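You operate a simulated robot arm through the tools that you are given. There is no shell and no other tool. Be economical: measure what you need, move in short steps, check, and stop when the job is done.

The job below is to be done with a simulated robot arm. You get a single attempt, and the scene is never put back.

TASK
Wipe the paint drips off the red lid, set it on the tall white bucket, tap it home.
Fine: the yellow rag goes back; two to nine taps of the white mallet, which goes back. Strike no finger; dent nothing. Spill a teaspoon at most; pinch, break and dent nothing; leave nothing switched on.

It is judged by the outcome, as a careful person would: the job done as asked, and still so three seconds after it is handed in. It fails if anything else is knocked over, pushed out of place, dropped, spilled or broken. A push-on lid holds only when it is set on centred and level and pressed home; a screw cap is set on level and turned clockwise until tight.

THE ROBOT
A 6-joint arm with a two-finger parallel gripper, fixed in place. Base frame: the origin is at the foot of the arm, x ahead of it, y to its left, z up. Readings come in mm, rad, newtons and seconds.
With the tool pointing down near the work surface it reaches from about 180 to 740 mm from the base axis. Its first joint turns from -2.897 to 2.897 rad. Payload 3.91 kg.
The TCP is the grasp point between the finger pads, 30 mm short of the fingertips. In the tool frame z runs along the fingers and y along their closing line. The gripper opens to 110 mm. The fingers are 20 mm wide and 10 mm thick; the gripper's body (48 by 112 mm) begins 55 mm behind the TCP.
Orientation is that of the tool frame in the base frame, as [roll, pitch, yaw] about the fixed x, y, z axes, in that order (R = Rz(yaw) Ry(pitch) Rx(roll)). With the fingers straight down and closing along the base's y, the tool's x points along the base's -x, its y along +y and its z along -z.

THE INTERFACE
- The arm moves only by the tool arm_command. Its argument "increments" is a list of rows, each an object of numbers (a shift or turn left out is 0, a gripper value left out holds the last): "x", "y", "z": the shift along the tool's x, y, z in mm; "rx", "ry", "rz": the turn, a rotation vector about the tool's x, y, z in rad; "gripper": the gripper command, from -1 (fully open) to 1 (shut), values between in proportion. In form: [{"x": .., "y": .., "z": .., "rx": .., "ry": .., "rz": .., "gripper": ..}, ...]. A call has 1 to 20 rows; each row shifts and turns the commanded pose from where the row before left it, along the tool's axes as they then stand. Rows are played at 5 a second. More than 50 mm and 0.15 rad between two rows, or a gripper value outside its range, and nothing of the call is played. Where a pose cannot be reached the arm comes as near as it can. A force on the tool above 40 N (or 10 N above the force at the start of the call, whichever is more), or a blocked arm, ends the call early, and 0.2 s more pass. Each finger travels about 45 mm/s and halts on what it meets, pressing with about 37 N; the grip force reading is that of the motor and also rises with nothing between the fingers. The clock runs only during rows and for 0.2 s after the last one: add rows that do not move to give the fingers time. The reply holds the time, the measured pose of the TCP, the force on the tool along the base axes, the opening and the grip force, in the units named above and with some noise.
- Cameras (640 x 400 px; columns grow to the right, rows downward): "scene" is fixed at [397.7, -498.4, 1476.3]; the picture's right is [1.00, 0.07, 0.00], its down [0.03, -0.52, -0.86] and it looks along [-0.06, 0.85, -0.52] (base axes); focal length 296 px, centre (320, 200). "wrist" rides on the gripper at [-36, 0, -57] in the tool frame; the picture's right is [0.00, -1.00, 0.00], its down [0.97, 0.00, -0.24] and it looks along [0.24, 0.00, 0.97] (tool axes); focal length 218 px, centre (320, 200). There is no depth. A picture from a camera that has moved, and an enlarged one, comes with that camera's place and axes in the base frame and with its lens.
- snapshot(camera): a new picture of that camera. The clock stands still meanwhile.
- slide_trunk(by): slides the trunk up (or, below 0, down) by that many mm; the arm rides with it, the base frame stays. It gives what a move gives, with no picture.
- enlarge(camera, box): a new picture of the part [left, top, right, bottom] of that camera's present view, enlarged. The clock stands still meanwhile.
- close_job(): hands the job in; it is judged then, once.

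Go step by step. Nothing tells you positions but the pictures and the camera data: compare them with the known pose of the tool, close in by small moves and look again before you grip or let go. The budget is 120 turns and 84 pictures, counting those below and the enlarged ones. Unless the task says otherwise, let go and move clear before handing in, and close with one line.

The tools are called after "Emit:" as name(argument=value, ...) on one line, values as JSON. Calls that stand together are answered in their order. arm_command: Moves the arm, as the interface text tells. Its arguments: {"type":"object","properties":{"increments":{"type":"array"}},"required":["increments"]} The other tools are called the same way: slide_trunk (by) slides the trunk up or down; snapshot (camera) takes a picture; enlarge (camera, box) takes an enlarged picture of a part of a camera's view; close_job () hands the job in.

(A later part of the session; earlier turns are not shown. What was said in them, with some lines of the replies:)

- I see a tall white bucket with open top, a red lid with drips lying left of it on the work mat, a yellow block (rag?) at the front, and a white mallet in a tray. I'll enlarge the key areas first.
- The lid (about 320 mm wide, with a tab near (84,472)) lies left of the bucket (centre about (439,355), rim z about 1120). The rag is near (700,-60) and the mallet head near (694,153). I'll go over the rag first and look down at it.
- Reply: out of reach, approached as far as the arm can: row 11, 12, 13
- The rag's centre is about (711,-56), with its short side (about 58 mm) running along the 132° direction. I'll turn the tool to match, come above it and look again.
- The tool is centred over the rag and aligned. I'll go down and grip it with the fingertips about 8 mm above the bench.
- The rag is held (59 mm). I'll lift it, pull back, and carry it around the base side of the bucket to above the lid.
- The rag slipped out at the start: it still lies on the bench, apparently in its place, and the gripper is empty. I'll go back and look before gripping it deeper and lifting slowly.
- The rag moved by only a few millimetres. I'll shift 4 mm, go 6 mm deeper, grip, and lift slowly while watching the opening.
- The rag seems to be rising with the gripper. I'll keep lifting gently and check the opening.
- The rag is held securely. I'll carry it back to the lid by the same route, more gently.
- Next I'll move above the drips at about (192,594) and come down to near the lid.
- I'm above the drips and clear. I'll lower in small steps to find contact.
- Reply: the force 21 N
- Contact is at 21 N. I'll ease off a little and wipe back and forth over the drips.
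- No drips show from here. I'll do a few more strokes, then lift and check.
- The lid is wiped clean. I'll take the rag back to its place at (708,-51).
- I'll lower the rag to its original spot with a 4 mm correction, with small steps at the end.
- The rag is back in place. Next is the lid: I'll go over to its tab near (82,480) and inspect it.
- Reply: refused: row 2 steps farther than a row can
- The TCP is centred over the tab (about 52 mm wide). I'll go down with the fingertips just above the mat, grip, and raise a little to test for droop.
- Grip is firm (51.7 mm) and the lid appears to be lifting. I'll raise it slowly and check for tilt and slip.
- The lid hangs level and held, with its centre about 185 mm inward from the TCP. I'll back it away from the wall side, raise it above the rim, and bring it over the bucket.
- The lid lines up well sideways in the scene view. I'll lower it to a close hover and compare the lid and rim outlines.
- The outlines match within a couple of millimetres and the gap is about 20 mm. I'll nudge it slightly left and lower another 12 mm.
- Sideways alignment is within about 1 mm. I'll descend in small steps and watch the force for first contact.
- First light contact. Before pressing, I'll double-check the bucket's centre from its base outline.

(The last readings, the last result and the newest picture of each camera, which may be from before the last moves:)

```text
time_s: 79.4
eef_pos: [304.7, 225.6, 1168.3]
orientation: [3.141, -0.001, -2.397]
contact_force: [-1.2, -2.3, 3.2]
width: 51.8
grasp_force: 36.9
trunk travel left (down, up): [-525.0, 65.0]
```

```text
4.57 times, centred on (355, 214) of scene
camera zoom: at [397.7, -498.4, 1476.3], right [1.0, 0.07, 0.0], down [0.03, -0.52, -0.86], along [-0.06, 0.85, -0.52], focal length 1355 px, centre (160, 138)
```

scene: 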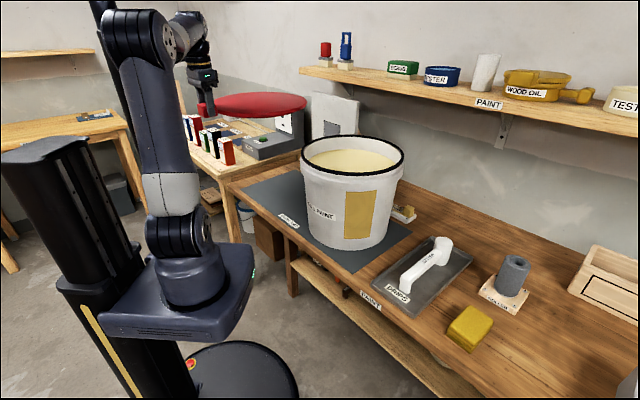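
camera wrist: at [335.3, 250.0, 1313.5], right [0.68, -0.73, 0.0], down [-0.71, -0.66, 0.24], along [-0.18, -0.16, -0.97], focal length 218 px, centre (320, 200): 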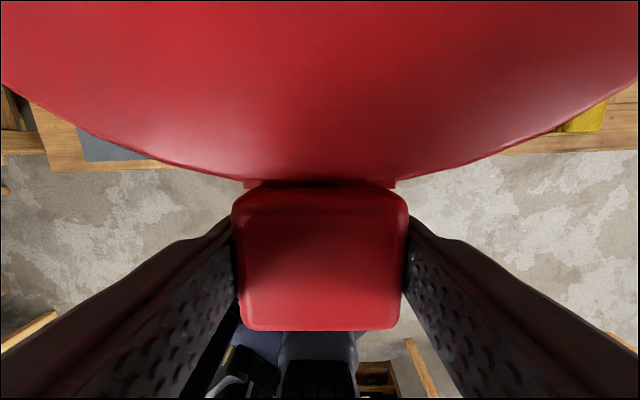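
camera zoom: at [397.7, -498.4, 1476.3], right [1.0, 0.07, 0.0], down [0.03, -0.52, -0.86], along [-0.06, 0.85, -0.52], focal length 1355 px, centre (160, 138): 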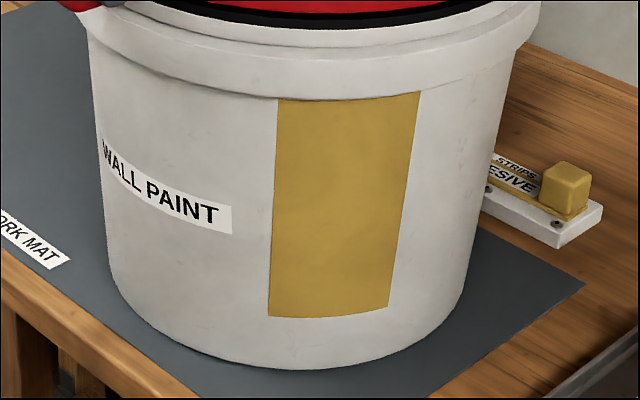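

The base outline puts the bucket centre within about 1 mm of the lid's. The small side force suggests easing about 1.5 mm toward the robot, so I'll do that and press a little further.

Emit:
arm_command(increments=[{"x": 1.4, "y": -0.5}, {}, {}])

Emit:
arm_command(increments=[{"z": 1}, {"z": 1}, {}])

```text
time_s: 80.2
eef_pos: [305.9, 225.5, 1168.5]
orientation: [3.141, 0.0, -2.396]
contact_force: [-0.9, -0.2, -1.0]
width: 51.5
grasp_force: 37.0
trunk travel left (down, up): [-525.0, 65.0]
```

```text
time_s: 81.0
eef_pos: [305.5, 225.6, 1167.7]
orientation: [3.141, -0.002, -2.395]
contact_force: [-0.7, 0.2, -1.7]
width: 51.6
grasp_force: 37.2
trunk travel left (down, up): [-525.0, 65.0]
```

Emit:
arm_command(increments=[{"z": 1}, {"z": 1}, {"z": 1}, {}])

```text
time_s: 82.0
eef_pos: [304.7, 226.5, 1163.6]
orientation: [-3.139, 0.0, -2.397]
contact_force: [0.7, -1.1, 2.6]
width: 51.6
grasp_force: 37.1
trunk travel left (down, up): [-525.0, 65.0]
```

Emit:
arm_command(increments=[{"z": 1}, {"z": 1}, {}])

Emit:
enlarge(camera="scene", box=[285, 110, 425, 197])

Emit:
snapshot(camera="wrist")

```text
time_s: 82.8
eef_pos: [304.8, 224.1, 1161.5]
orientation: [3.142, -0.001, -2.397]
contact_force: [1.7, -1.7, -0.9]
width: 51.6
grasp_force: 36.9
trunk travel left (down, up): [-525.0, 65.0]
```

```text
4.57 times, centred on (355, 154) of scene
camera zoom: at [397.7, -498.4, 1476.3], right [1.0, 0.07, 0.0], down [0.03, -0.52, -0.86], along [-0.06, 0.85, -0.52], focal length 1355 px, centre (160, 413)
```

zoom: 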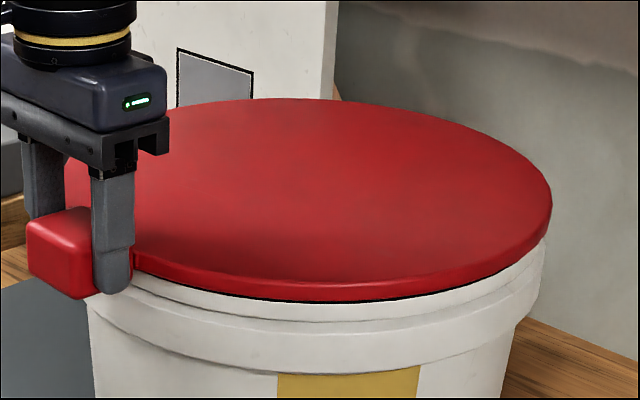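

```text
41 pictures are left
camera wrist: at [332.3, 248.5, 1218.0], right [0.68, -0.73, 0.0], down [-0.71, -0.66, 0.24], along [-0.18, -0.16, -0.97], focal length 218 px, centre (320, 200)
```

wrist: 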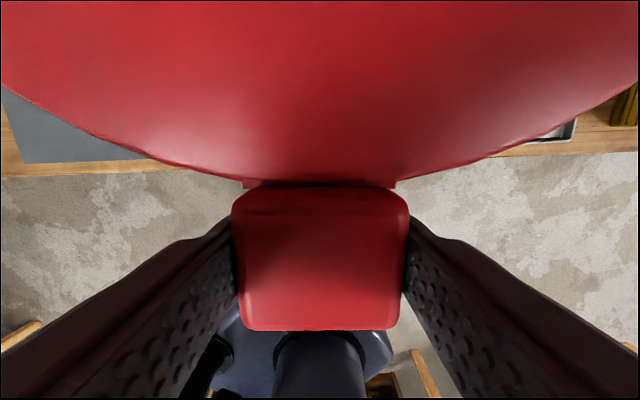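

The lid is sliding down over the black ring evenly. I'll continue to firm seating contact.

Emit:
arm_command(increments=[{"z": 1}, {"z": 1}, {}])

```text
time_s: 83.6
eef_pos: [305.8, 225.5, 1160.2]
orientation: [3.141, 0.0, -2.395]
contact_force: [0.8, -2.5, 2.9]
width: 51.8
grasp_force: 37.0
trunk travel left (down, up): [-525.0, 65.0]
```

Emit:
arm_command(increments=[{"z": 1}, {"z": 1}, {}])

Emit:
enlarge(camera="scene", box=[285, 110, 425, 197])

```text
time_s: 84.4
eef_pos: [305.2, 224.7, 1158.4]
orientation: [3.141, 0.003, -2.396]
contact_force: [3.0, -5.4, 9.2]
width: 51.8
grasp_force: 36.7
trunk travel left (down, up): [-525.0, 65.0]
```

```text
4.57 times, centred on (355, 154) of scene
camera zoom: at [397.7, -498.4, 1476.3], right [1.0, 0.07, 0.0], down [0.03, -0.52, -0.86], along [-0.06, 0.85, -0.52], focal length 1355 px, centre (160, 413)
```

zoom: 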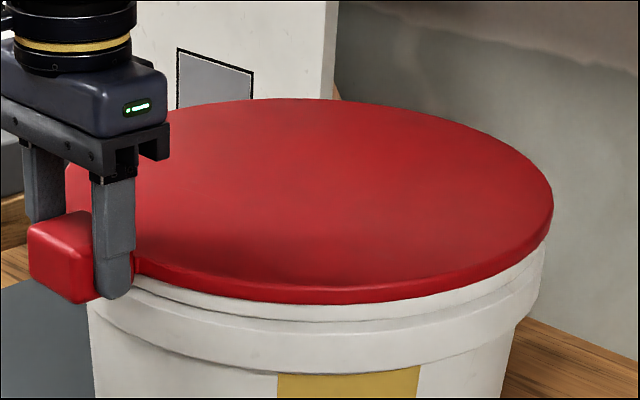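

The far/left side is catching slightly (side force about 6 N along -tool y). I'll back off 2 mm, shift 1.5 mm that way, and lower again.

Emit:
arm_command(increments=[{"z": -1.5}, {"y": -1.5}, {}, {}])

Emit:
arm_command(increments=[{"z": 1}, {"z": 1}, {}, {}])

```text
time_s: 85.4
eef_pos: [307.4, 224.2, 1160.1]
orientation: [3.141, 0.0, -2.394]
contact_force: [0.5, 0.3, -1.4]
width: 51.5
grasp_force: 37.1
trunk travel left (down, up): [-525.0, 65.0]
```

```text
time_s: 86.4
eef_pos: [306.3, 224.4, 1157.7]
orientation: [-3.141, 0.0, -2.397]
contact_force: [-0.1, 1.1, 2.1]
width: 51.6
grasp_force: 37.7
trunk travel left (down, up): [-525.0, 65.0]
```

Emit:
arm_command(increments=[{"z": 1}, {"z": 0.5}, {}, {}])

Emit:
enlarge(camera="scene", box=[285, 110, 425, 197])

```text
time_s: 87.4
eef_pos: [305.5, 224.8, 1157.2]
orientation: [3.141, 0.005, -2.398]
contact_force: [4.7, -0.2, 26.1]
width: 51.7
grasp_force: 37.0
trunk travel left (down, up): [-525.0, 65.0]
```

```text
4.57 times, centred on (355, 154) of scene
camera zoom: at [397.7, -498.4, 1476.3], right [1.0, 0.07, 0.0], down [0.03, -0.52, -0.86], along [-0.06, 0.85, -0.52], focal length 1355 px, centre (160, 413)
```

zoom: 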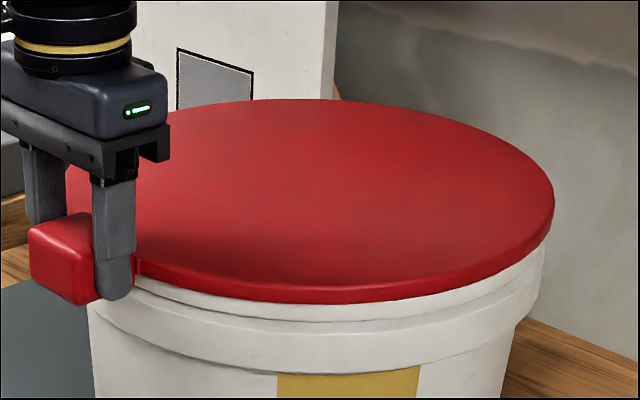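

The lid rests firmly on the rim, level. I'll ease off, release the tab, and rise clear for a look.

Emit:
arm_command(increments=[{"z": -1.5}, {}, {"gripper": -1}, {}, {}, {}, {}, {"x": 5, "z": -10}, {"z": -30}, {"z": -40}, {"z": -40}, {"z": -40}, {}])

Emit:
enlarge(camera="scene", box=[285, 110, 425, 197])

Emit:
snapshot(camera="wrist")

```text
time_s: 90.2
eef_pos: [302.1, 221.3, 1319.6]
orientation: [3.141, 0.001, -2.396]
contact_force: [-0.6, 0.2, -0.9]
width: 110.2
grasp_force: 0.0
trunk travel left (down, up): [-525.0, 65.0]
```

```text
4.57 times, centred on (355, 154) of scene
camera zoom: at [397.7, -498.4, 1476.3], right [1.0, 0.07, 0.0], down [0.03, -0.52, -0.86], along [-0.06, 0.85, -0.52], focal length 1355 px, centre (160, 413)
```

zoom: 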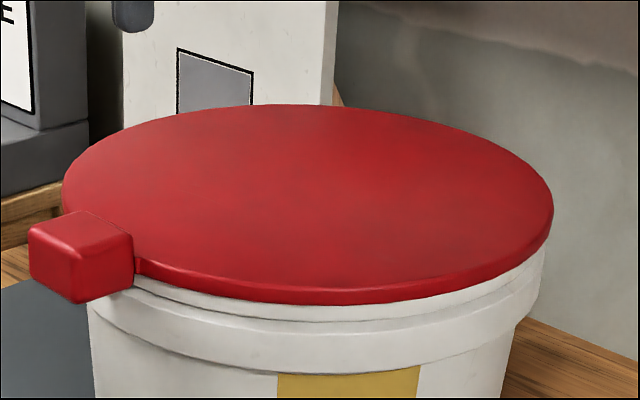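

```text
37 pictures are left
camera wrist: at [328.3, 245.5, 1374.9], right [0.68, -0.73, 0.0], down [-0.71, -0.66, 0.24], along [-0.18, -0.16, -0.97], focal length 218 px, centre (320, 200)
```

wrist: 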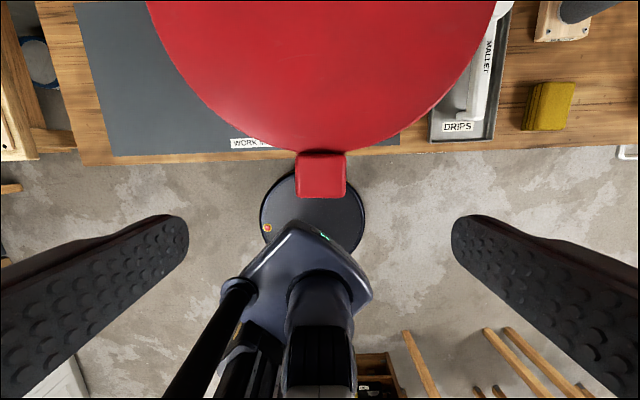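

The lid settled level and centred. Now for the mallet: I'll go over its handle near (630,95) and inspect it.

Emit:
arm_command(increments=[{"x": 6, "y": -33.5, "z": 10}, {"x": 6, "y": -33.5, "z": 15}, {"x": 6, "y": -33.5, "z": 20}, {"x": 6, "y": -33.5, "z": 20}, {"x": 6, "y": -33.5, "z": 20}, {"x": 6, "y": -33.5, "z": 20}, {"x": 6, "y": -33.5, "z": 15}, {"x": -29, "y": -13, "z": 20}, {"x": -29, "y": -13, "z": 20}, {"x": -29, "y": -13, "z": 20}, {"x": -29, "y": -13, "z": 20}, {"x": -29, "y": -13, "z": 20}, {"x": -28, "y": -13, "z": 20}, {}])

Emit:
snapshot(camera="wrist")

Emit:
enlarge(camera="scene", box=[365, 215, 485, 325])

```text
time_s: 93.2
eef_pos: [611.1, 79.4, 1077.0]
orientation: [-3.141, 0.0, -2.397]
contact_force: [-0.5, -0.2, 0.1]
width: 110.0
grasp_force: 0.0
trunk travel left (down, up): [-525.0, 65.0]
```

```text
36 pictures are left
camera wrist: at [638.5, 103.5, 1133.0], right [0.68, -0.73, 0.0], down [-0.71, -0.66, 0.24], along [-0.18, -0.16, -0.97], focal length 218 px, centre (320, 200)
```

wrist: 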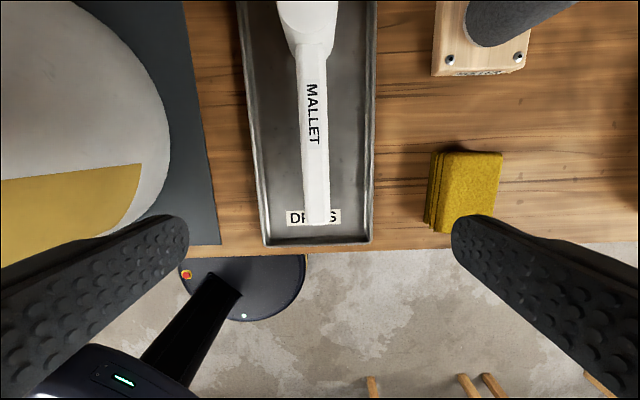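

```text
3.64 times, centred on (425, 270) of scene
camera zoom: at [397.7, -498.4, 1476.3], right [1.0, 0.07, 0.0], down [0.03, -0.52, -0.86], along [-0.06, 0.85, -0.52], focal length 1078 px, centre (-62, -54)
```

zoom: 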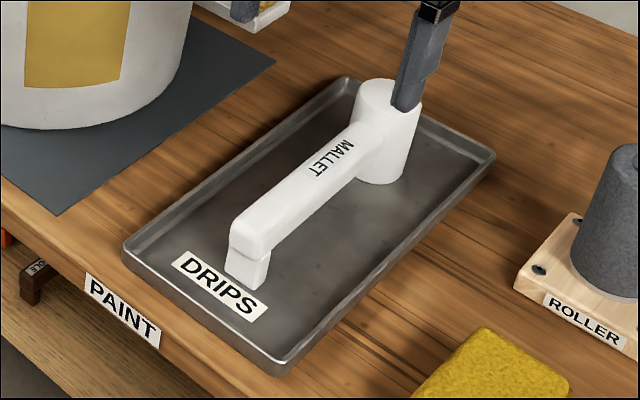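

The mallet's head stands upright and its handle ends in a foot; the handle is turned about 0.04 rad from my tool. I'll line up over the handle about 65 mm from the head axis and look closer.

Emit:
arm_command(increments=[{"x": -31, "y": 3.1}, {"x": -31, "y": 3.1}, {"rz": -0.04, "z": 30}, {"z": 40}, {"z": 30}, {}])

Emit:
snapshot(camera="wrist")

Emit:
enlarge(camera="scene", box=[385, 200, 475, 310])

```text
time_s: 94.6
eef_pos: [653.4, 124.8, 975.7]
orientation: [-3.141, 0.0, -2.356]
contact_force: [-0.1, -1.0, 0.2]
width: 110.0
grasp_force: 0.1
trunk travel left (down, up): [-525.0, 65.0]
```

```text
34 pictures are left
camera wrist: at [678.9, 151.1, 1032.3], right [0.71, -0.71, 0.0], down [-0.69, -0.69, 0.24], along [-0.17, -0.17, -0.97], focal length 218 px, centre (320, 200)
```

wrist: 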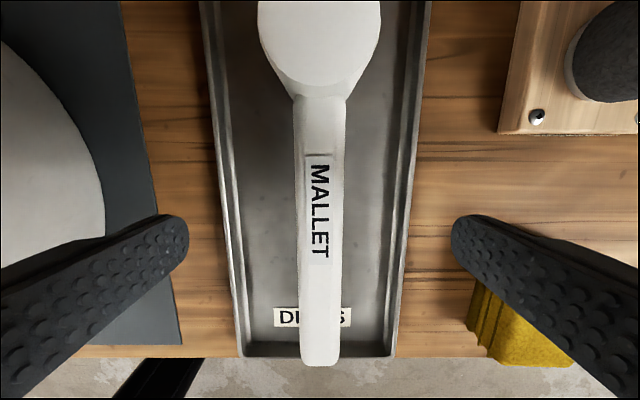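

```text
3.64 times, centred on (430, 255) of scene
camera zoom: at [397.7, -498.4, 1476.3], right [1.0, 0.07, 0.0], down [0.03, -0.52, -0.86], along [-0.06, 0.85, -0.52], focal length 1078 px, centre (-80, 0)
```

zoom: 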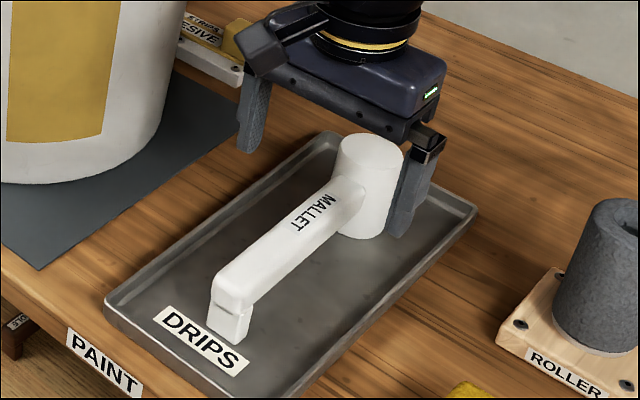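

I'm lined up. I'll narrow the gripper to about 70 mm, lower to handle height, and check from the side.

Emit:
arm_command(increments=[{"gripper": 0.27}, {}, {"z": 25}, {"z": 25}, {"z": 12}, {}])

Emit:
enlarge(camera="scene", box=[395, 220, 465, 300])

Emit:
snapshot(camera="wrist")

```text
time_s: 96.0
eef_pos: [652.2, 125.6, 914.8]
orientation: [-3.14, 0.0, -2.354]
contact_force: [0.3, -0.5, 0.2]
width: 40.1
grasp_force: 0.0
trunk travel left (down, up): [-525.0, 65.0]
```

```text
5.00 times, centred on (430, 260) of scene
camera zoom: at [397.7, -498.4, 1476.3], right [1.0, 0.07, 0.0], down [0.03, -0.52, -0.86], along [-0.06, 0.85, -0.52], focal length 1482 px, centre (-230, -100)
```

zoom: 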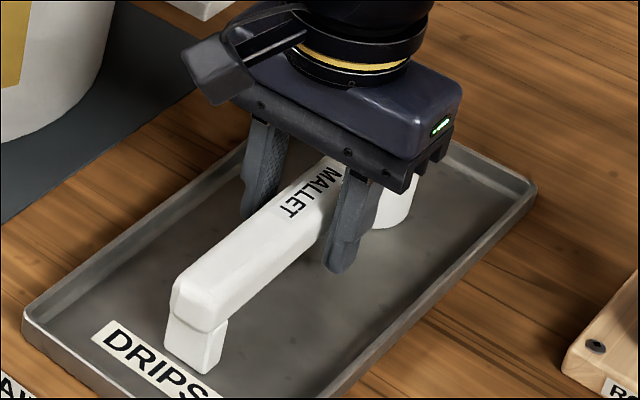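

```text
31 pictures are left
camera wrist: at [678.6, 152.0, 971.6], right [0.71, -0.71, 0.0], down [-0.69, -0.69, 0.24], along [-0.17, -0.17, -0.97], focal length 218 px, centre (320, 200)
```

wrist: 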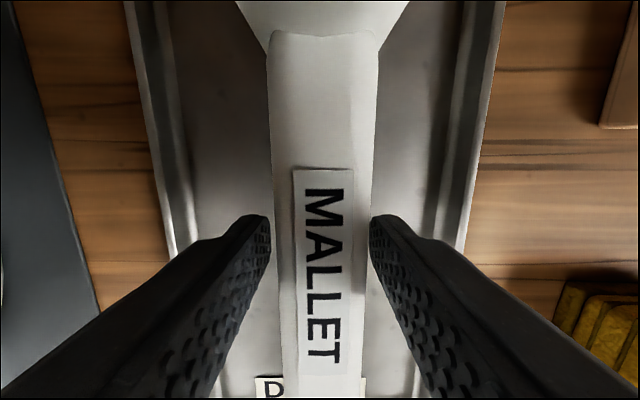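

Emit:
arm_command(increments=[{"z": 5}, {}, {"gripper": 1}, {}, {}, {}, {}, {"z": -2}, {"z": -3}, {"z": -3}, {"z": -4}, {}])

Emit:
enlarge(camera="scene", box=[395, 220, 465, 300])

Emit:
snapshot(camera="wrist")

```text
time_s: 98.6
eef_pos: [652.3, 126.3, 921.4]
orientation: [-3.141, 0.0, -2.357]
contact_force: [-0.6, -0.2, -2.6]
width: 26.7
grasp_force: 37.1
trunk travel left (down, up): [-525.0, 65.0]
```

```text
5.00 times, centred on (430, 260) of scene
camera zoom: at [397.7, -498.4, 1476.3], right [1.0, 0.07, 0.0], down [0.03, -0.52, -0.86], along [-0.06, 0.85, -0.52], focal length 1482 px, centre (-230, -100)
```

zoom: 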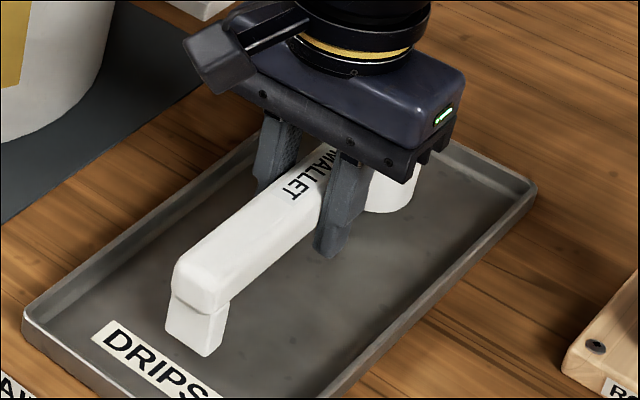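

```text
29 pictures are left
camera wrist: at [678.4, 152.2, 978.4], right [0.71, -0.71, 0.0], down [-0.69, -0.69, 0.24], along [-0.17, -0.17, -0.97], focal length 218 px, centre (320, 200)
```

wrist: 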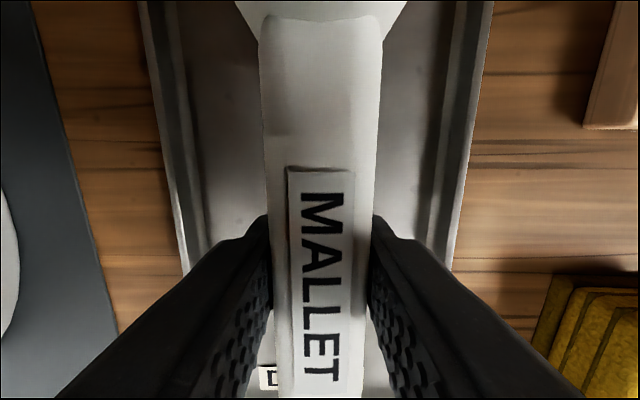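

The mallet is held without slip. I'll raise and retract it, then bring it over the lid well above.

Emit:
arm_command(increments=[{"z": -15}, {"z": -20}, {"x": 10, "z": -25}, {"x": 25, "z": -25}, {"x": 25, "z": -25}, {"x": 30, "z": -25}, {"x": 30, "z": -25}, {"x": 30, "z": -25}, {"x": 30, "z": -25}, {"x": 30, "z": -25}, {"x": 25, "z": -25}, {"x": 15, "z": -25}, {"z": -25}, {"z": -25}, {"z": -20}, {}])

Emit:
arm_command(increments=[{"x": -10, "y": 16}, {"x": -19, "y": 30}, {"x": -19, "y": 30}, {"x": -19, "y": 30}, {"x": -19, "y": 30}, {"x": -19, "y": 30}, {"x": -19, "y": 30}, {"x": -19, "y": 30}, {"x": -19, "y": 30}, {"x": -19, "y": 30}, {"x": -10, "y": 20}, {}])

Emit:
enlarge(camera="scene", box=[260, 50, 440, 190])

```text
time_s: 102.0
eef_pos: [475.2, -50.5, 1278.5]
orientation: [3.141, 0.001, -2.357]
contact_force: [0.2, 0.6, -2.6]
width: 27.0
grasp_force: 36.6
trunk travel left (down, up): [-525.0, 65.0]
```

```text
time_s: 104.6
eef_pos: [393.8, 300.9, 1276.6]
orientation: [3.141, 0.001, -2.355]
contact_force: [-0.6, -0.2, -3.8]
width: 26.7
grasp_force: 37.5
trunk travel left (down, up): [-525.0, 65.0]
```

```text
2.86 times, centred on (350, 120) of scene
camera zoom: at [397.7, -498.4, 1476.3], right [1.0, 0.07, 0.0], down [0.03, -0.52, -0.86], along [-0.06, 0.85, -0.52], focal length 847 px, centre (234, 429)
```

zoom: 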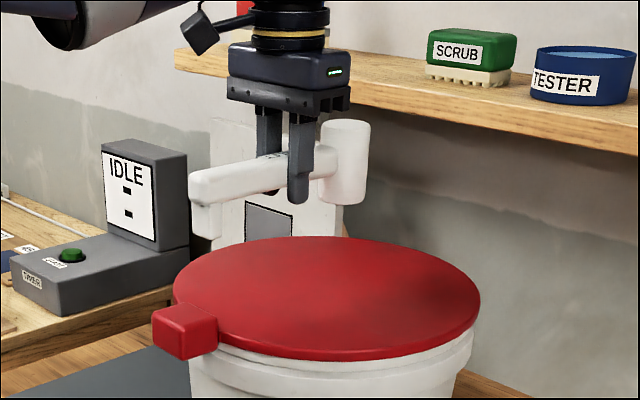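

The mallet head is over the lid's centre. I'll tilt it head-down by 0.08 rad so the fingers and foot stay clear, and lower to a short hover.

Emit:
arm_command(increments=[{"ry": 0.08}, {"x": -1.6, "z": 20}, {"x": -1.6, "z": 20}, {"x": -1.6, "z": 20}, {}])

Emit:
enlarge(camera="scene", box=[270, 80, 430, 190])

```text
time_s: 105.8
eef_pos: [393.3, 301.3, 1217.4]
orientation: [-3.141, -0.08, -2.356]
contact_force: [0.2, 0.2, -3.0]
width: 26.5
grasp_force: 36.8
trunk travel left (down, up): [-525.0, 65.0]
```

```text
3.64 times, centred on (350, 135) of scene
camera zoom: at [397.7, -498.4, 1476.3], right [1.0, 0.07, 0.0], down [0.03, -0.52, -0.86], along [-0.06, 0.85, -0.52], focal length 1078 px, centre (211, 436)
```

zoom: 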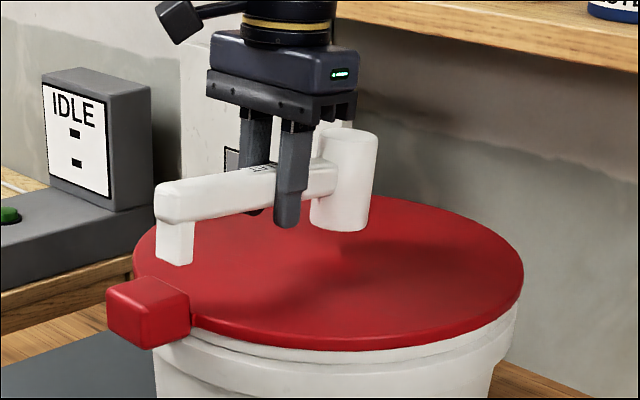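

The head is about 15 mm past the lid's centre, so I'll shift it back. Then I'll make one gentle tap and retract.

Emit:
arm_command(increments=[{"x": 14, "z": 1.1}, {}, {"x": -0.5, "z": 6}, {"x": -0.6, "z": 7}, {"x": -0.6, "z": 7}, {"x": 0.8, "z": -10}, {"x": 0.8, "z": -10}, {}])

Emit:
enlarge(camera="scene", box=[270, 80, 430, 190])

```text
time_s: 107.6
eef_pos: [384.9, 291.9, 1217.4]
orientation: [3.141, -0.079, -2.357]
contact_force: [-0.1, 0.0, -3.2]
width: 27.0
grasp_force: 37.1
trunk travel left (down, up): [-525.0, 65.0]
```

```text
3.64 times, centred on (350, 135) of scene
camera zoom: at [397.7, -498.4, 1476.3], right [1.0, 0.07, 0.0], down [0.03, -0.52, -0.86], along [-0.06, 0.85, -0.52], focal length 1078 px, centre (211, 436)
```

zoom: 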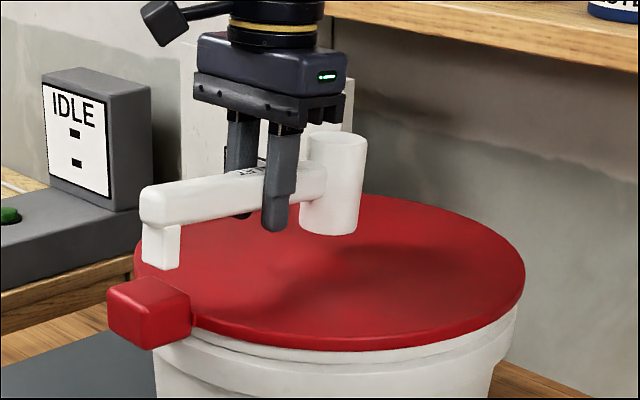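

Emit:
arm_command(increments=[{"x": -0.7, "z": 9}, {"x": -0.7, "z": 9}, {}])

Emit:
enlarge(camera="scene", box=[310, 110, 390, 170])

```text
time_s: 108.4
eef_pos: [383.8, 291.7, 1198.7]
orientation: [3.141, -0.08, -2.357]
contact_force: [0.7, -0.3, -3.0]
width: 26.8
grasp_force: 37.3
trunk travel left (down, up): [-525.0, 65.0]
```

```text
6.67 times, centred on (350, 140) of scene
camera zoom: at [397.7, -498.4, 1476.3], right [1.0, 0.07, 0.0], down [0.03, -0.52, -0.86], along [-0.06, 0.85, -0.52], focal length 1976 px, centre (120, 600)
```

zoom: 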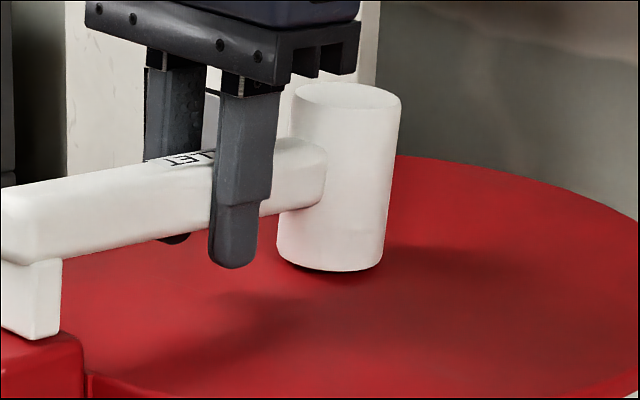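

The head is a few mm above the lid and the foot hovers about 12 mm over the tab. I'll add a little more tilt for clearance, then make a tap.

Emit:
arm_command(increments=[{"x": 0.8, "z": -10}, {"ry": 0.04}, {}, {"x": -0.9, "z": 8}, {"x": -0.9, "z": 8}])

```text
time_s: 109.6
eef_pos: [382.1, 289.3, 1199.0]
orientation: [-3.138, -0.11, -2.356]
contact_force: [1.1, -1.9, 37.9]
width: 26.5
grasp_force: 37.1
trunk travel left (down, up): [-525.0, 65.0]
```

That was a tap (38 N). I'll lift, look, and repeat.

Emit:
arm_command(increments=[{"x": 1.2, "z": -10}, {"x": 1.2, "z": -10}, {}])

Emit:
enlarge(camera="scene", box=[285, 110, 425, 197])

```text
time_s: 110.4
eef_pos: [383.2, 292.1, 1212.8]
orientation: [3.141, -0.123, -2.357]
contact_force: [-0.2, -0.2, -4.0]
width: 26.7
grasp_force: 37.5
trunk travel left (down, up): [-525.0, 65.0]
```

```text
4.57 times, centred on (355, 154) of scene
camera zoom: at [397.7, -498.4, 1476.3], right [1.0, 0.07, 0.0], down [0.03, -0.52, -0.86], along [-0.06, 0.85, -0.52], focal length 1355 px, centre (160, 413)
```

zoom: 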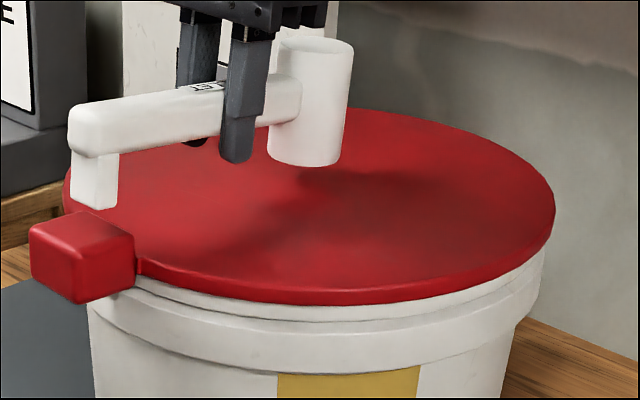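

Emit:
arm_command(increments=[{"x": -1.2, "z": 10}, {"x": -1.4, "z": 12}, {"x": 1.3, "z": -11}, {"x": 1.3, "z": -11}, {}])

```text
time_s: 111.6
eef_pos: [383.8, 292.0, 1212.9]
orientation: [-3.141, -0.121, -2.356]
contact_force: [0.2, -0.3, -3.8]
width: 26.7
grasp_force: 37.0
trunk travel left (down, up): [-525.0, 65.0]
```

Emit:
arm_command(increments=[{"x": -1.4, "z": 12}, {"x": -1.7, "z": 14}, {"x": 1.5, "z": -13}, {"x": 1.5, "z": -13}, {}])

Emit:
enlarge(camera="scene", box=[285, 110, 425, 197])

```text
time_s: 112.2
eef_pos: [382.8, 290.4, 1197.9]
orientation: [-3.141, -0.102, -2.356]
contact_force: [-2.4, -4.0, 15.0]
width: 26.6
grasp_force: 36.8
trunk travel left (down, up): [-525.0, 65.0]
stopped in row 3: the force on the tool passed its limit (the readings are from after the stop); the commanded pose is now the measured one
```

```text
4.57 times, centred on (355, 154) of scene
camera zoom: at [397.7, -498.4, 1476.3], right [1.0, 0.07, 0.0], down [0.03, -0.52, -0.86], along [-0.06, 0.85, -0.52], focal length 1355 px, centre (160, 413)
```

zoom: 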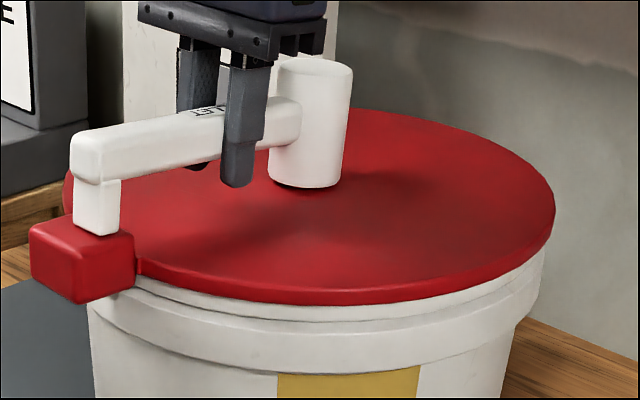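

Three taps so far. I'll lift the mallet up and compare the lid's seating with before.

Emit:
arm_command(increments=[{"x": 1.2, "z": -10}, {"x": 2.4, "z": -20}, {"x": 3, "z": -30}, {}])

Emit:
enlarge(camera="scene", box=[285, 110, 425, 197])

Emit:
enlarge(camera="scene", box=[350, 135, 420, 179])

```text
time_s: 113.2
eef_pos: [385.2, 292.8, 1257.3]
orientation: [-3.14, -0.104, -2.355]
contact_force: [0.4, 0.3, -3.4]
width: 27.0
grasp_force: 37.2
trunk travel left (down, up): [-525.0, 65.0]
```

```text
4.57 times, centred on (355, 154) of scene
camera zoom: at [397.7, -498.4, 1476.3], right [1.0, 0.07, 0.0], down [0.03, -0.52, -0.86], along [-0.06, 0.85, -0.52], focal length 1355 px, centre (160, 413)
```

zoom: 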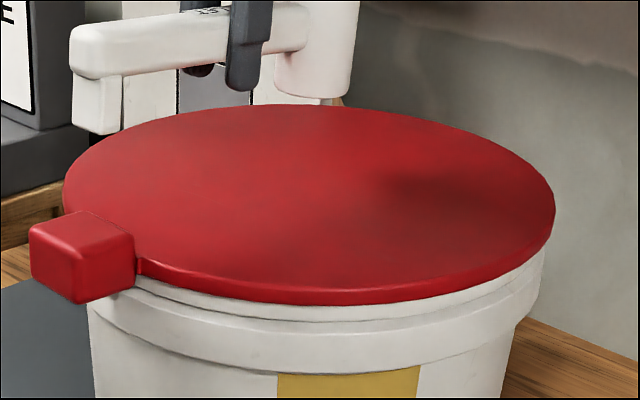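

```text
9.09 times, centred on (385, 157) of scene
camera zoom: at [397.7, -498.4, 1476.3], right [1.0, 0.07, 0.0], down [0.03, -0.52, -0.86], along [-0.06, 0.85, -0.52], focal length 2695 px, centre (-271, 591)
```

zoom: 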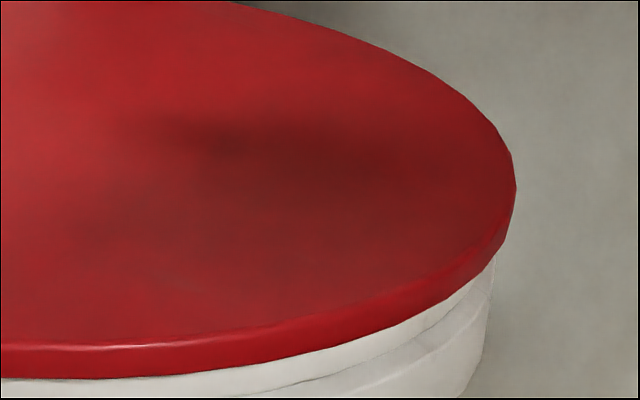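

The lid looks level with the black ring fully covered. I'll give two firmer taps (still modest speed) to be sure it's home.

Emit:
arm_command(increments=[{"x": -2, "z": 20}, {"x": -0.6, "z": 6}, {}, {"x": -2, "z": 20}, {"x": -1.6, "z": 15}, {"x": 1.6, "z": -15}, {"x": 2, "z": -20}, {}])

```text
time_s: 115.0
eef_pos: [385.1, 291.9, 1230.8]
orientation: [-3.14, -0.106, -2.355]
contact_force: [0.3, 0.0, -3.6]
width: 26.6
grasp_force: 36.6
trunk travel left (down, up): [-525.0, 65.0]
```

Emit:
arm_command(increments=[{"x": -2.1, "z": 20}, {"x": -2.2, "z": 21}, {"x": 2, "z": -20}, {"x": 2, "z": -20}, {}])

Emit:
enlarge(camera="scene", box=[285, 110, 425, 197])

```text
time_s: 116.2
eef_pos: [385.5, 291.0, 1228.5]
orientation: [-3.14, -0.106, -2.357]
contact_force: [-0.4, -0.5, -3.2]
width: 26.8
grasp_force: 36.9
trunk travel left (down, up): [-525.0, 65.0]
```

```text
4.57 times, centred on (355, 154) of scene
camera zoom: at [397.7, -498.4, 1476.3], right [1.0, 0.07, 0.0], down [0.03, -0.52, -0.86], along [-0.06, 0.85, -0.52], focal length 1355 px, centre (160, 413)
```

zoom: 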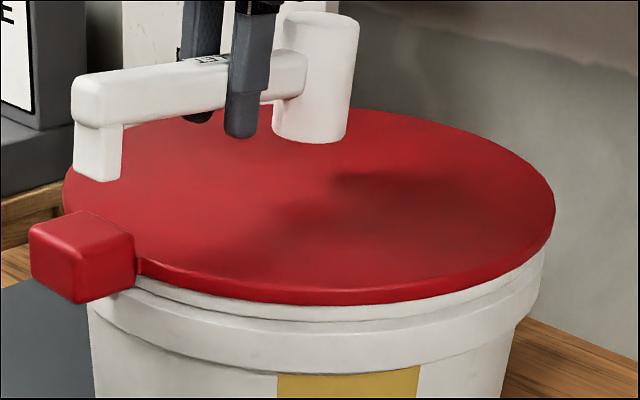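

One last firmer tap, keeping the total at seven or fewer.

Emit:
arm_command(increments=[{"x": -2.1, "z": 20}, {"x": -2.6, "z": 25}, {"x": 2.5, "z": -24}, {"x": 2, "z": -20}, {}])

```text
time_s: 116.8
eef_pos: [385.0, 291.8, 1196.3]
orientation: [-3.139, -0.085, -2.356]
contact_force: [-2.7, -3.0, 13.0]
width: 26.3
grasp_force: 36.8
trunk travel left (down, up): [-525.0, 65.0]
stopped in row 3: the force on the tool passed its limit (the readings are from after the stop); the commanded pose is now the measured one
```

Emit:
arm_command(increments=[{"x": 1, "z": -10}, {"x": 2, "z": -25}, {"x": 2, "z": -25}, {"x": 2, "z": -25}, {"ry": -0.085}, {}])

Emit:
snapshot(camera="wrist")

Emit:
enlarge(camera="scene", box=[285, 110, 425, 197])

```text
time_s: 118.2
eef_pos: [385.6, 293.5, 1278.7]
orientation: [-3.14, -0.001, -2.355]
contact_force: [-1.2, -0.3, -2.4]
width: 26.6
grasp_force: 36.9
trunk travel left (down, up): [-525.0, 65.0]
```

```text
19 pictures are left
camera wrist: at [411.6, 318.2, 1336.3], right [0.71, -0.71, 0.0], down [-0.69, -0.69, 0.24], along [-0.17, -0.17, -0.97], focal length 218 px, centre (320, 200)
```

wrist: 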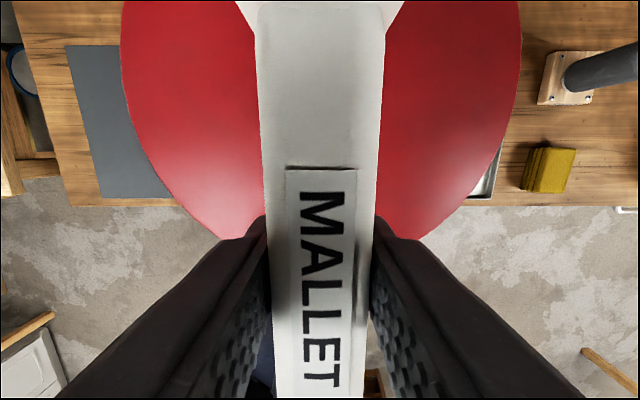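

```text
4.57 times, centred on (355, 154) of scene
camera zoom: at [397.7, -498.4, 1476.3], right [1.0, 0.07, 0.0], down [0.03, -0.52, -0.86], along [-0.06, 0.85, -0.52], focal length 1355 px, centre (160, 413)
```

zoom: 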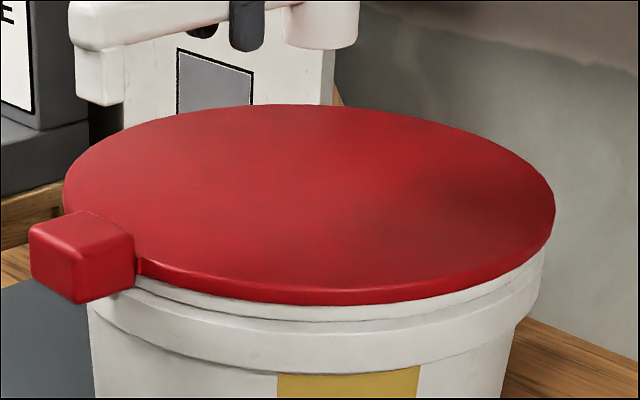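

The lid is level and fully seated over the ring. The mallet tipped about 0.05 rad in the grip, so I'll compensate as I carry it back to its tray along the same route.

Emit:
arm_command(increments=[{"x": 9, "y": -15.5}, {"x": 18, "y": -30}, {"x": 18, "y": -30}, {"x": 18, "y": -30}, {"x": 18, "y": -30}, {"x": 18, "y": -30}, {"x": 18, "y": -30}, {"x": 18, "y": -30}, {"x": 18, "y": -30}, {"x": 18, "y": -31}, {"x": 9, "y": -20}, {}])

Emit:
arm_command(increments=[{"z": 20}, {"z": 25}, {"z": 25}, {"x": -15, "z": 25}, {"x": -25, "z": 25}, {"x": -30, "z": 25}, {"x": -30, "z": 25}, {"x": -30, "z": 25}, {"x": -30, "z": 25}, {"x": -30, "z": 25}, {"x": -30, "z": 25}, {"x": -20, "z": 15}, {"x": -10, "z": 10}, {"ry": 0.05}, {}])

Emit:
snapshot(camera="wrist")

Emit:
enlarge(camera="scene", box=[385, 200, 475, 310])

```text
time_s: 120.8
eef_pos: [475.5, -50.9, 1282.7]
orientation: [-3.138, -0.004, -2.356]
contact_force: [0.1, -1.2, -2.3]
width: 26.8
grasp_force: 37.0
trunk travel left (down, up): [-525.0, 65.0]
```

```text
time_s: 124.0
eef_pos: [652.7, 124.2, 985.3]
orientation: [-3.139, -0.053, -2.357]
contact_force: [0.0, 0.1, -3.2]
width: 26.7
grasp_force: 37.1
trunk travel left (down, up): [-525.0, 65.0]
```

```text
17 pictures are left
camera wrist: at [680.6, 152.4, 1039.6], right [0.71, -0.71, 0.0], down [-0.68, -0.68, 0.29], along [-0.2, -0.21, -0.96], focal length 218 px, centre (320, 200)
```

wrist: 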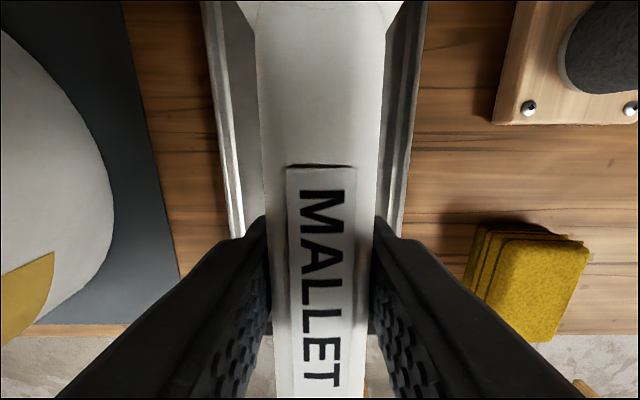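

```text
3.64 times, centred on (430, 255) of scene
camera zoom: at [397.7, -498.4, 1476.3], right [1.0, 0.07, 0.0], down [0.03, -0.52, -0.86], along [-0.06, 0.85, -0.52], focal length 1078 px, centre (-80, 0)
```

zoom: 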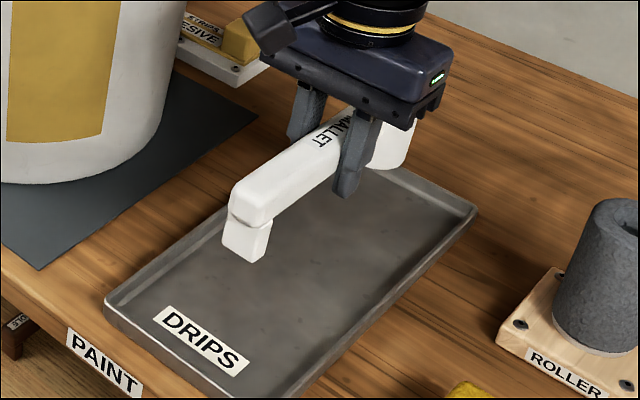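

Emit:
arm_command(increments=[{"x": -1.5, "z": 30}, {"x": -1.2, "z": 25}, {"x": -0.6, "z": 11}, {"x": -0.2, "z": 4}, {}])

Emit:
enlarge(camera="scene", box=[395, 220, 465, 300])

```text
time_s: 125.2
eef_pos: [651.8, 124.5, 916.6]
orientation: [-3.14, -0.055, -2.356]
contact_force: [0.1, -0.3, -3.6]
width: 26.7
grasp_force: 36.6
trunk travel left (down, up): [-525.0, 65.0]
```

```text
5.00 times, centred on (430, 260) of scene
camera zoom: at [397.7, -498.4, 1476.3], right [1.0, 0.07, 0.0], down [0.03, -0.52, -0.86], along [-0.06, 0.85, -0.52], focal length 1482 px, centre (-230, -100)
```

zoom: 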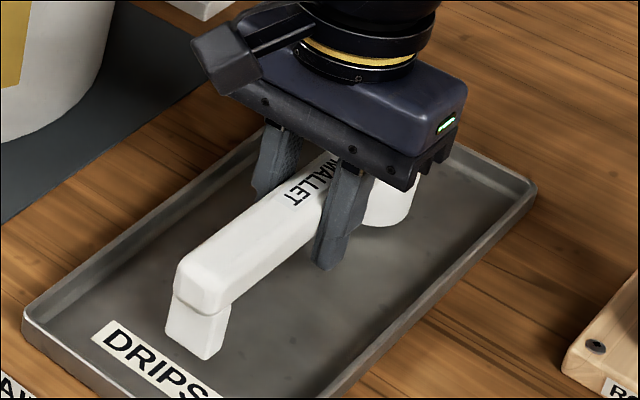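

Emit:
arm_command(increments=[{"x": -0.1, "z": 2}, {"x": -0.1, "z": 2}, {"x": -0.1, "z": 1}, {}])

```text
time_s: 126.2
eef_pos: [651.9, 125.2, 913.0]
orientation: [-3.137, -0.049, -2.355]
contact_force: [-2.5, -2.1, 11.3]
width: 27.0
grasp_force: 36.6
trunk travel left (down, up): [-525.0, 65.0]
```

The head has touched first, so I'll tilt back slightly to bring the foot down and check.

Emit:
arm_command(increments=[{"z": -1}, {"ry": -0.025}, {"z": 1.5}, {}])

Emit:
enlarge(camera="scene", box=[395, 220, 465, 300])

```text
time_s: 127.2
eef_pos: [651.7, 122.8, 910.4]
orientation: [-3.141, -0.026, -2.357]
contact_force: [-2.5, -2.8, 6.4]
width: 26.8
grasp_force: 37.1
trunk travel left (down, up): [-525.0, 65.0]
```

```text
5.00 times, centred on (430, 260) of scene
camera zoom: at [397.7, -498.4, 1476.3], right [1.0, 0.07, 0.0], down [0.03, -0.52, -0.86], along [-0.06, 0.85, -0.52], focal length 1482 px, centre (-230, -100)
```

zoom: 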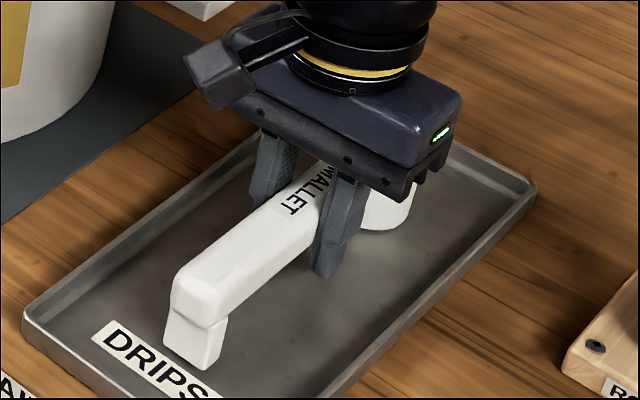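

The foot is within 2 mm of the tray. I'll make a small final tilt, then open partly and rise.

Emit:
arm_command(increments=[{"ry": -0.014}, {"z": 0.5}, {}, {"gripper": 0.1}, {}, {}, {}, {"z": -10}, {"z": -25}, {"z": -30}, {"z": -30, "gripper": -1}, {}])

Emit:
snapshot(camera="wrist")

Emit:
enlarge(camera="scene", box=[365, 215, 485, 325])

```text
time_s: 129.8
eef_pos: [653.5, 124.9, 1004.8]
orientation: [-3.14, -0.014, -2.358]
contact_force: [0.5, 0.4, -1.0]
width: 102.0
grasp_force: 0.0
trunk travel left (down, up): [-525.0, 65.0]
```

```text
13 pictures are left
camera wrist: at [678.9, 150.9, 1060.8], right [0.71, -0.71, 0.0], down [-0.68, -0.68, 0.25], along [-0.18, -0.18, -0.97], focal length 218 px, centre (320, 200)
```

wrist: 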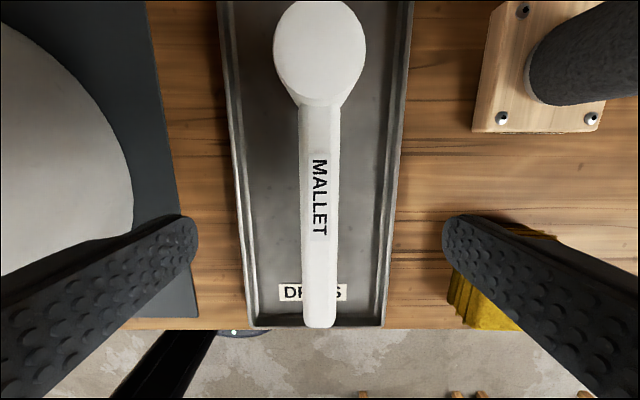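

```text
3.64 times, centred on (425, 270) of scene
camera zoom: at [397.7, -498.4, 1476.3], right [1.0, 0.07, 0.0], down [0.03, -0.52, -0.86], along [-0.06, 0.85, -0.52], focal length 1078 px, centre (-62, -54)
```

zoom: 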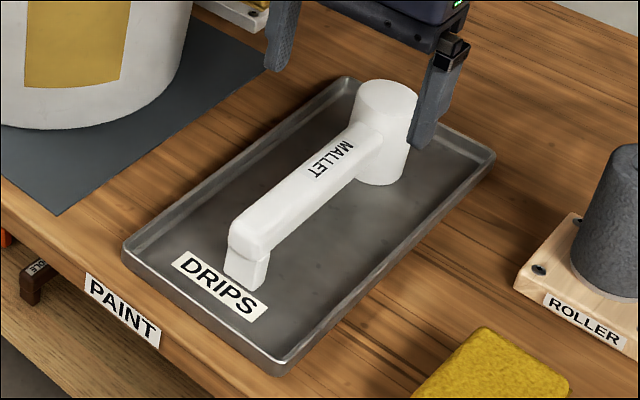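

The mallet is back in its tray. I'll take a closer look at the lid seam to confirm it's home.

Emit:
enlarge(camera="scene", box=[335, 160, 375, 185])

Emit:
enlarge(camera="scene", box=[380, 145, 412, 165])

Emit:
enlarge(camera="scene", box=[295, 155, 327, 175])

```text
16.00 times, centred on (355, 172) of scene
camera zoom: at [397.7, -498.4, 1476.3], right [1.0, 0.07, 0.0], down [0.03, -0.52, -0.86], along [-0.06, 0.85, -0.52], focal length 4744 px, centre (-240, 640)
```

zoom: 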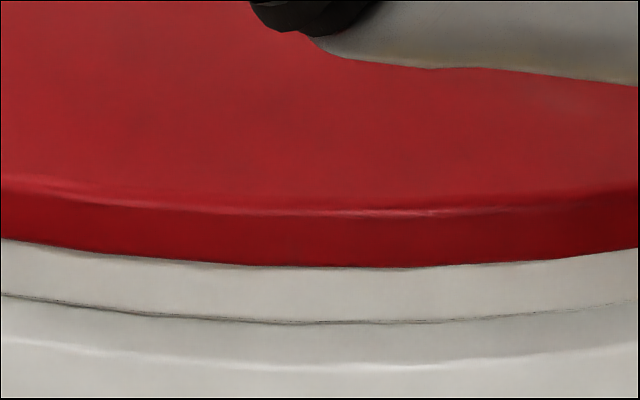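

```text
16.00 times, centred on (396, 155) of scene
camera zoom: at [397.7, -498.4, 1476.3], right [1.0, 0.07, 0.0], down [0.03, -0.52, -0.86], along [-0.06, 0.85, -0.52], focal length 4744 px, centre (-896, 920)
```

zoom: 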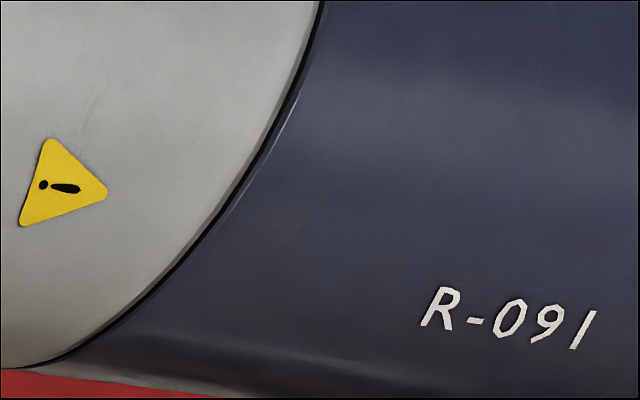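

```text
16.00 times, centred on (311, 165) of scene
camera zoom: at [397.7, -498.4, 1476.3], right [1.0, 0.07, 0.0], down [0.03, -0.52, -0.86], along [-0.06, 0.85, -0.52], focal length 4744 px, centre (464, 760)
```

zoom: 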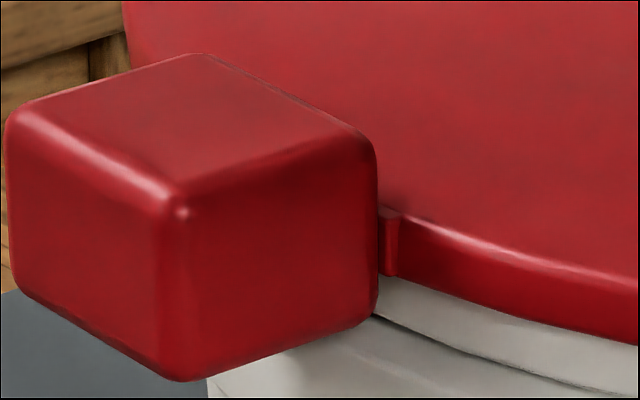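

The skirt covers the black ring evenly all round, so the lid is home. I'll retract the arm and take one overall look.

Emit:
arm_command(increments=[{"x": 25, "z": -25}, {"x": 30, "z": -25}, {"x": 30, "z": -25}, {"x": 30, "z": -25}, {"x": 30, "z": -25}, {"x": 30, "z": -25}, {"x": 30, "z": -25}, {"x": 30, "z": -25}, {}])

Emit:
snapshot(camera="scene")

Emit:
enlarge(camera="scene", box=[285, 110, 425, 197])

```text
time_s: 131.8
eef_pos: [489.3, -38.2, 1209.3]
orientation: [-3.141, -0.013, -2.356]
contact_force: [-0.4, -0.7, 0.2]
width: 110.0
grasp_force: 0.0
trunk travel left (down, up): [-525.0, 65.0]
```

```text
8 pictures are left
```

scene: 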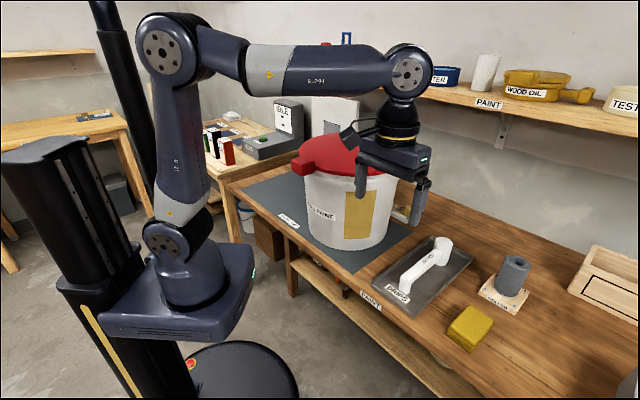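

```text
4.57 times, centred on (355, 154) of scene
camera zoom: at [397.7, -498.4, 1476.3], right [1.0, 0.07, 0.0], down [0.03, -0.52, -0.86], along [-0.06, 0.85, -0.52], focal length 1355 px, centre (160, 413)
```

zoom: 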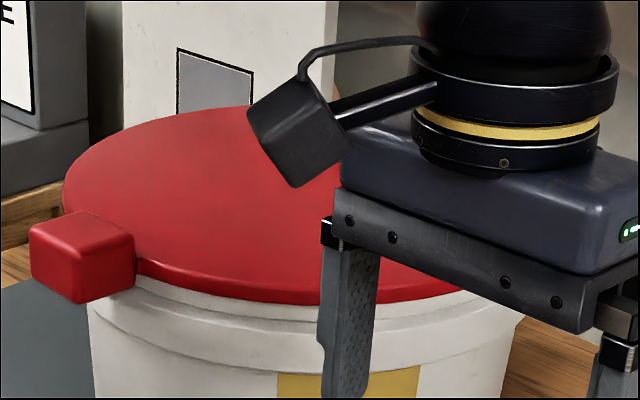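

Everything is in place: the rag and mallet are back, the lid is seated level on the bucket, and the arm is clear. I'm handing the job in.

Emit:
close_job()

```text
The job is handed in.
```

I wiped the red lid clean, set it level on the white bucket and tapped it with the mallet, at most seven taps. Its skirt covers the black ring evenly, but the taps didn't visibly move it, so I'm judging it's home from that. The rag slipped on the first lift and shifted a few millimetres; it and the mallet are back in place, and nothing spilled.
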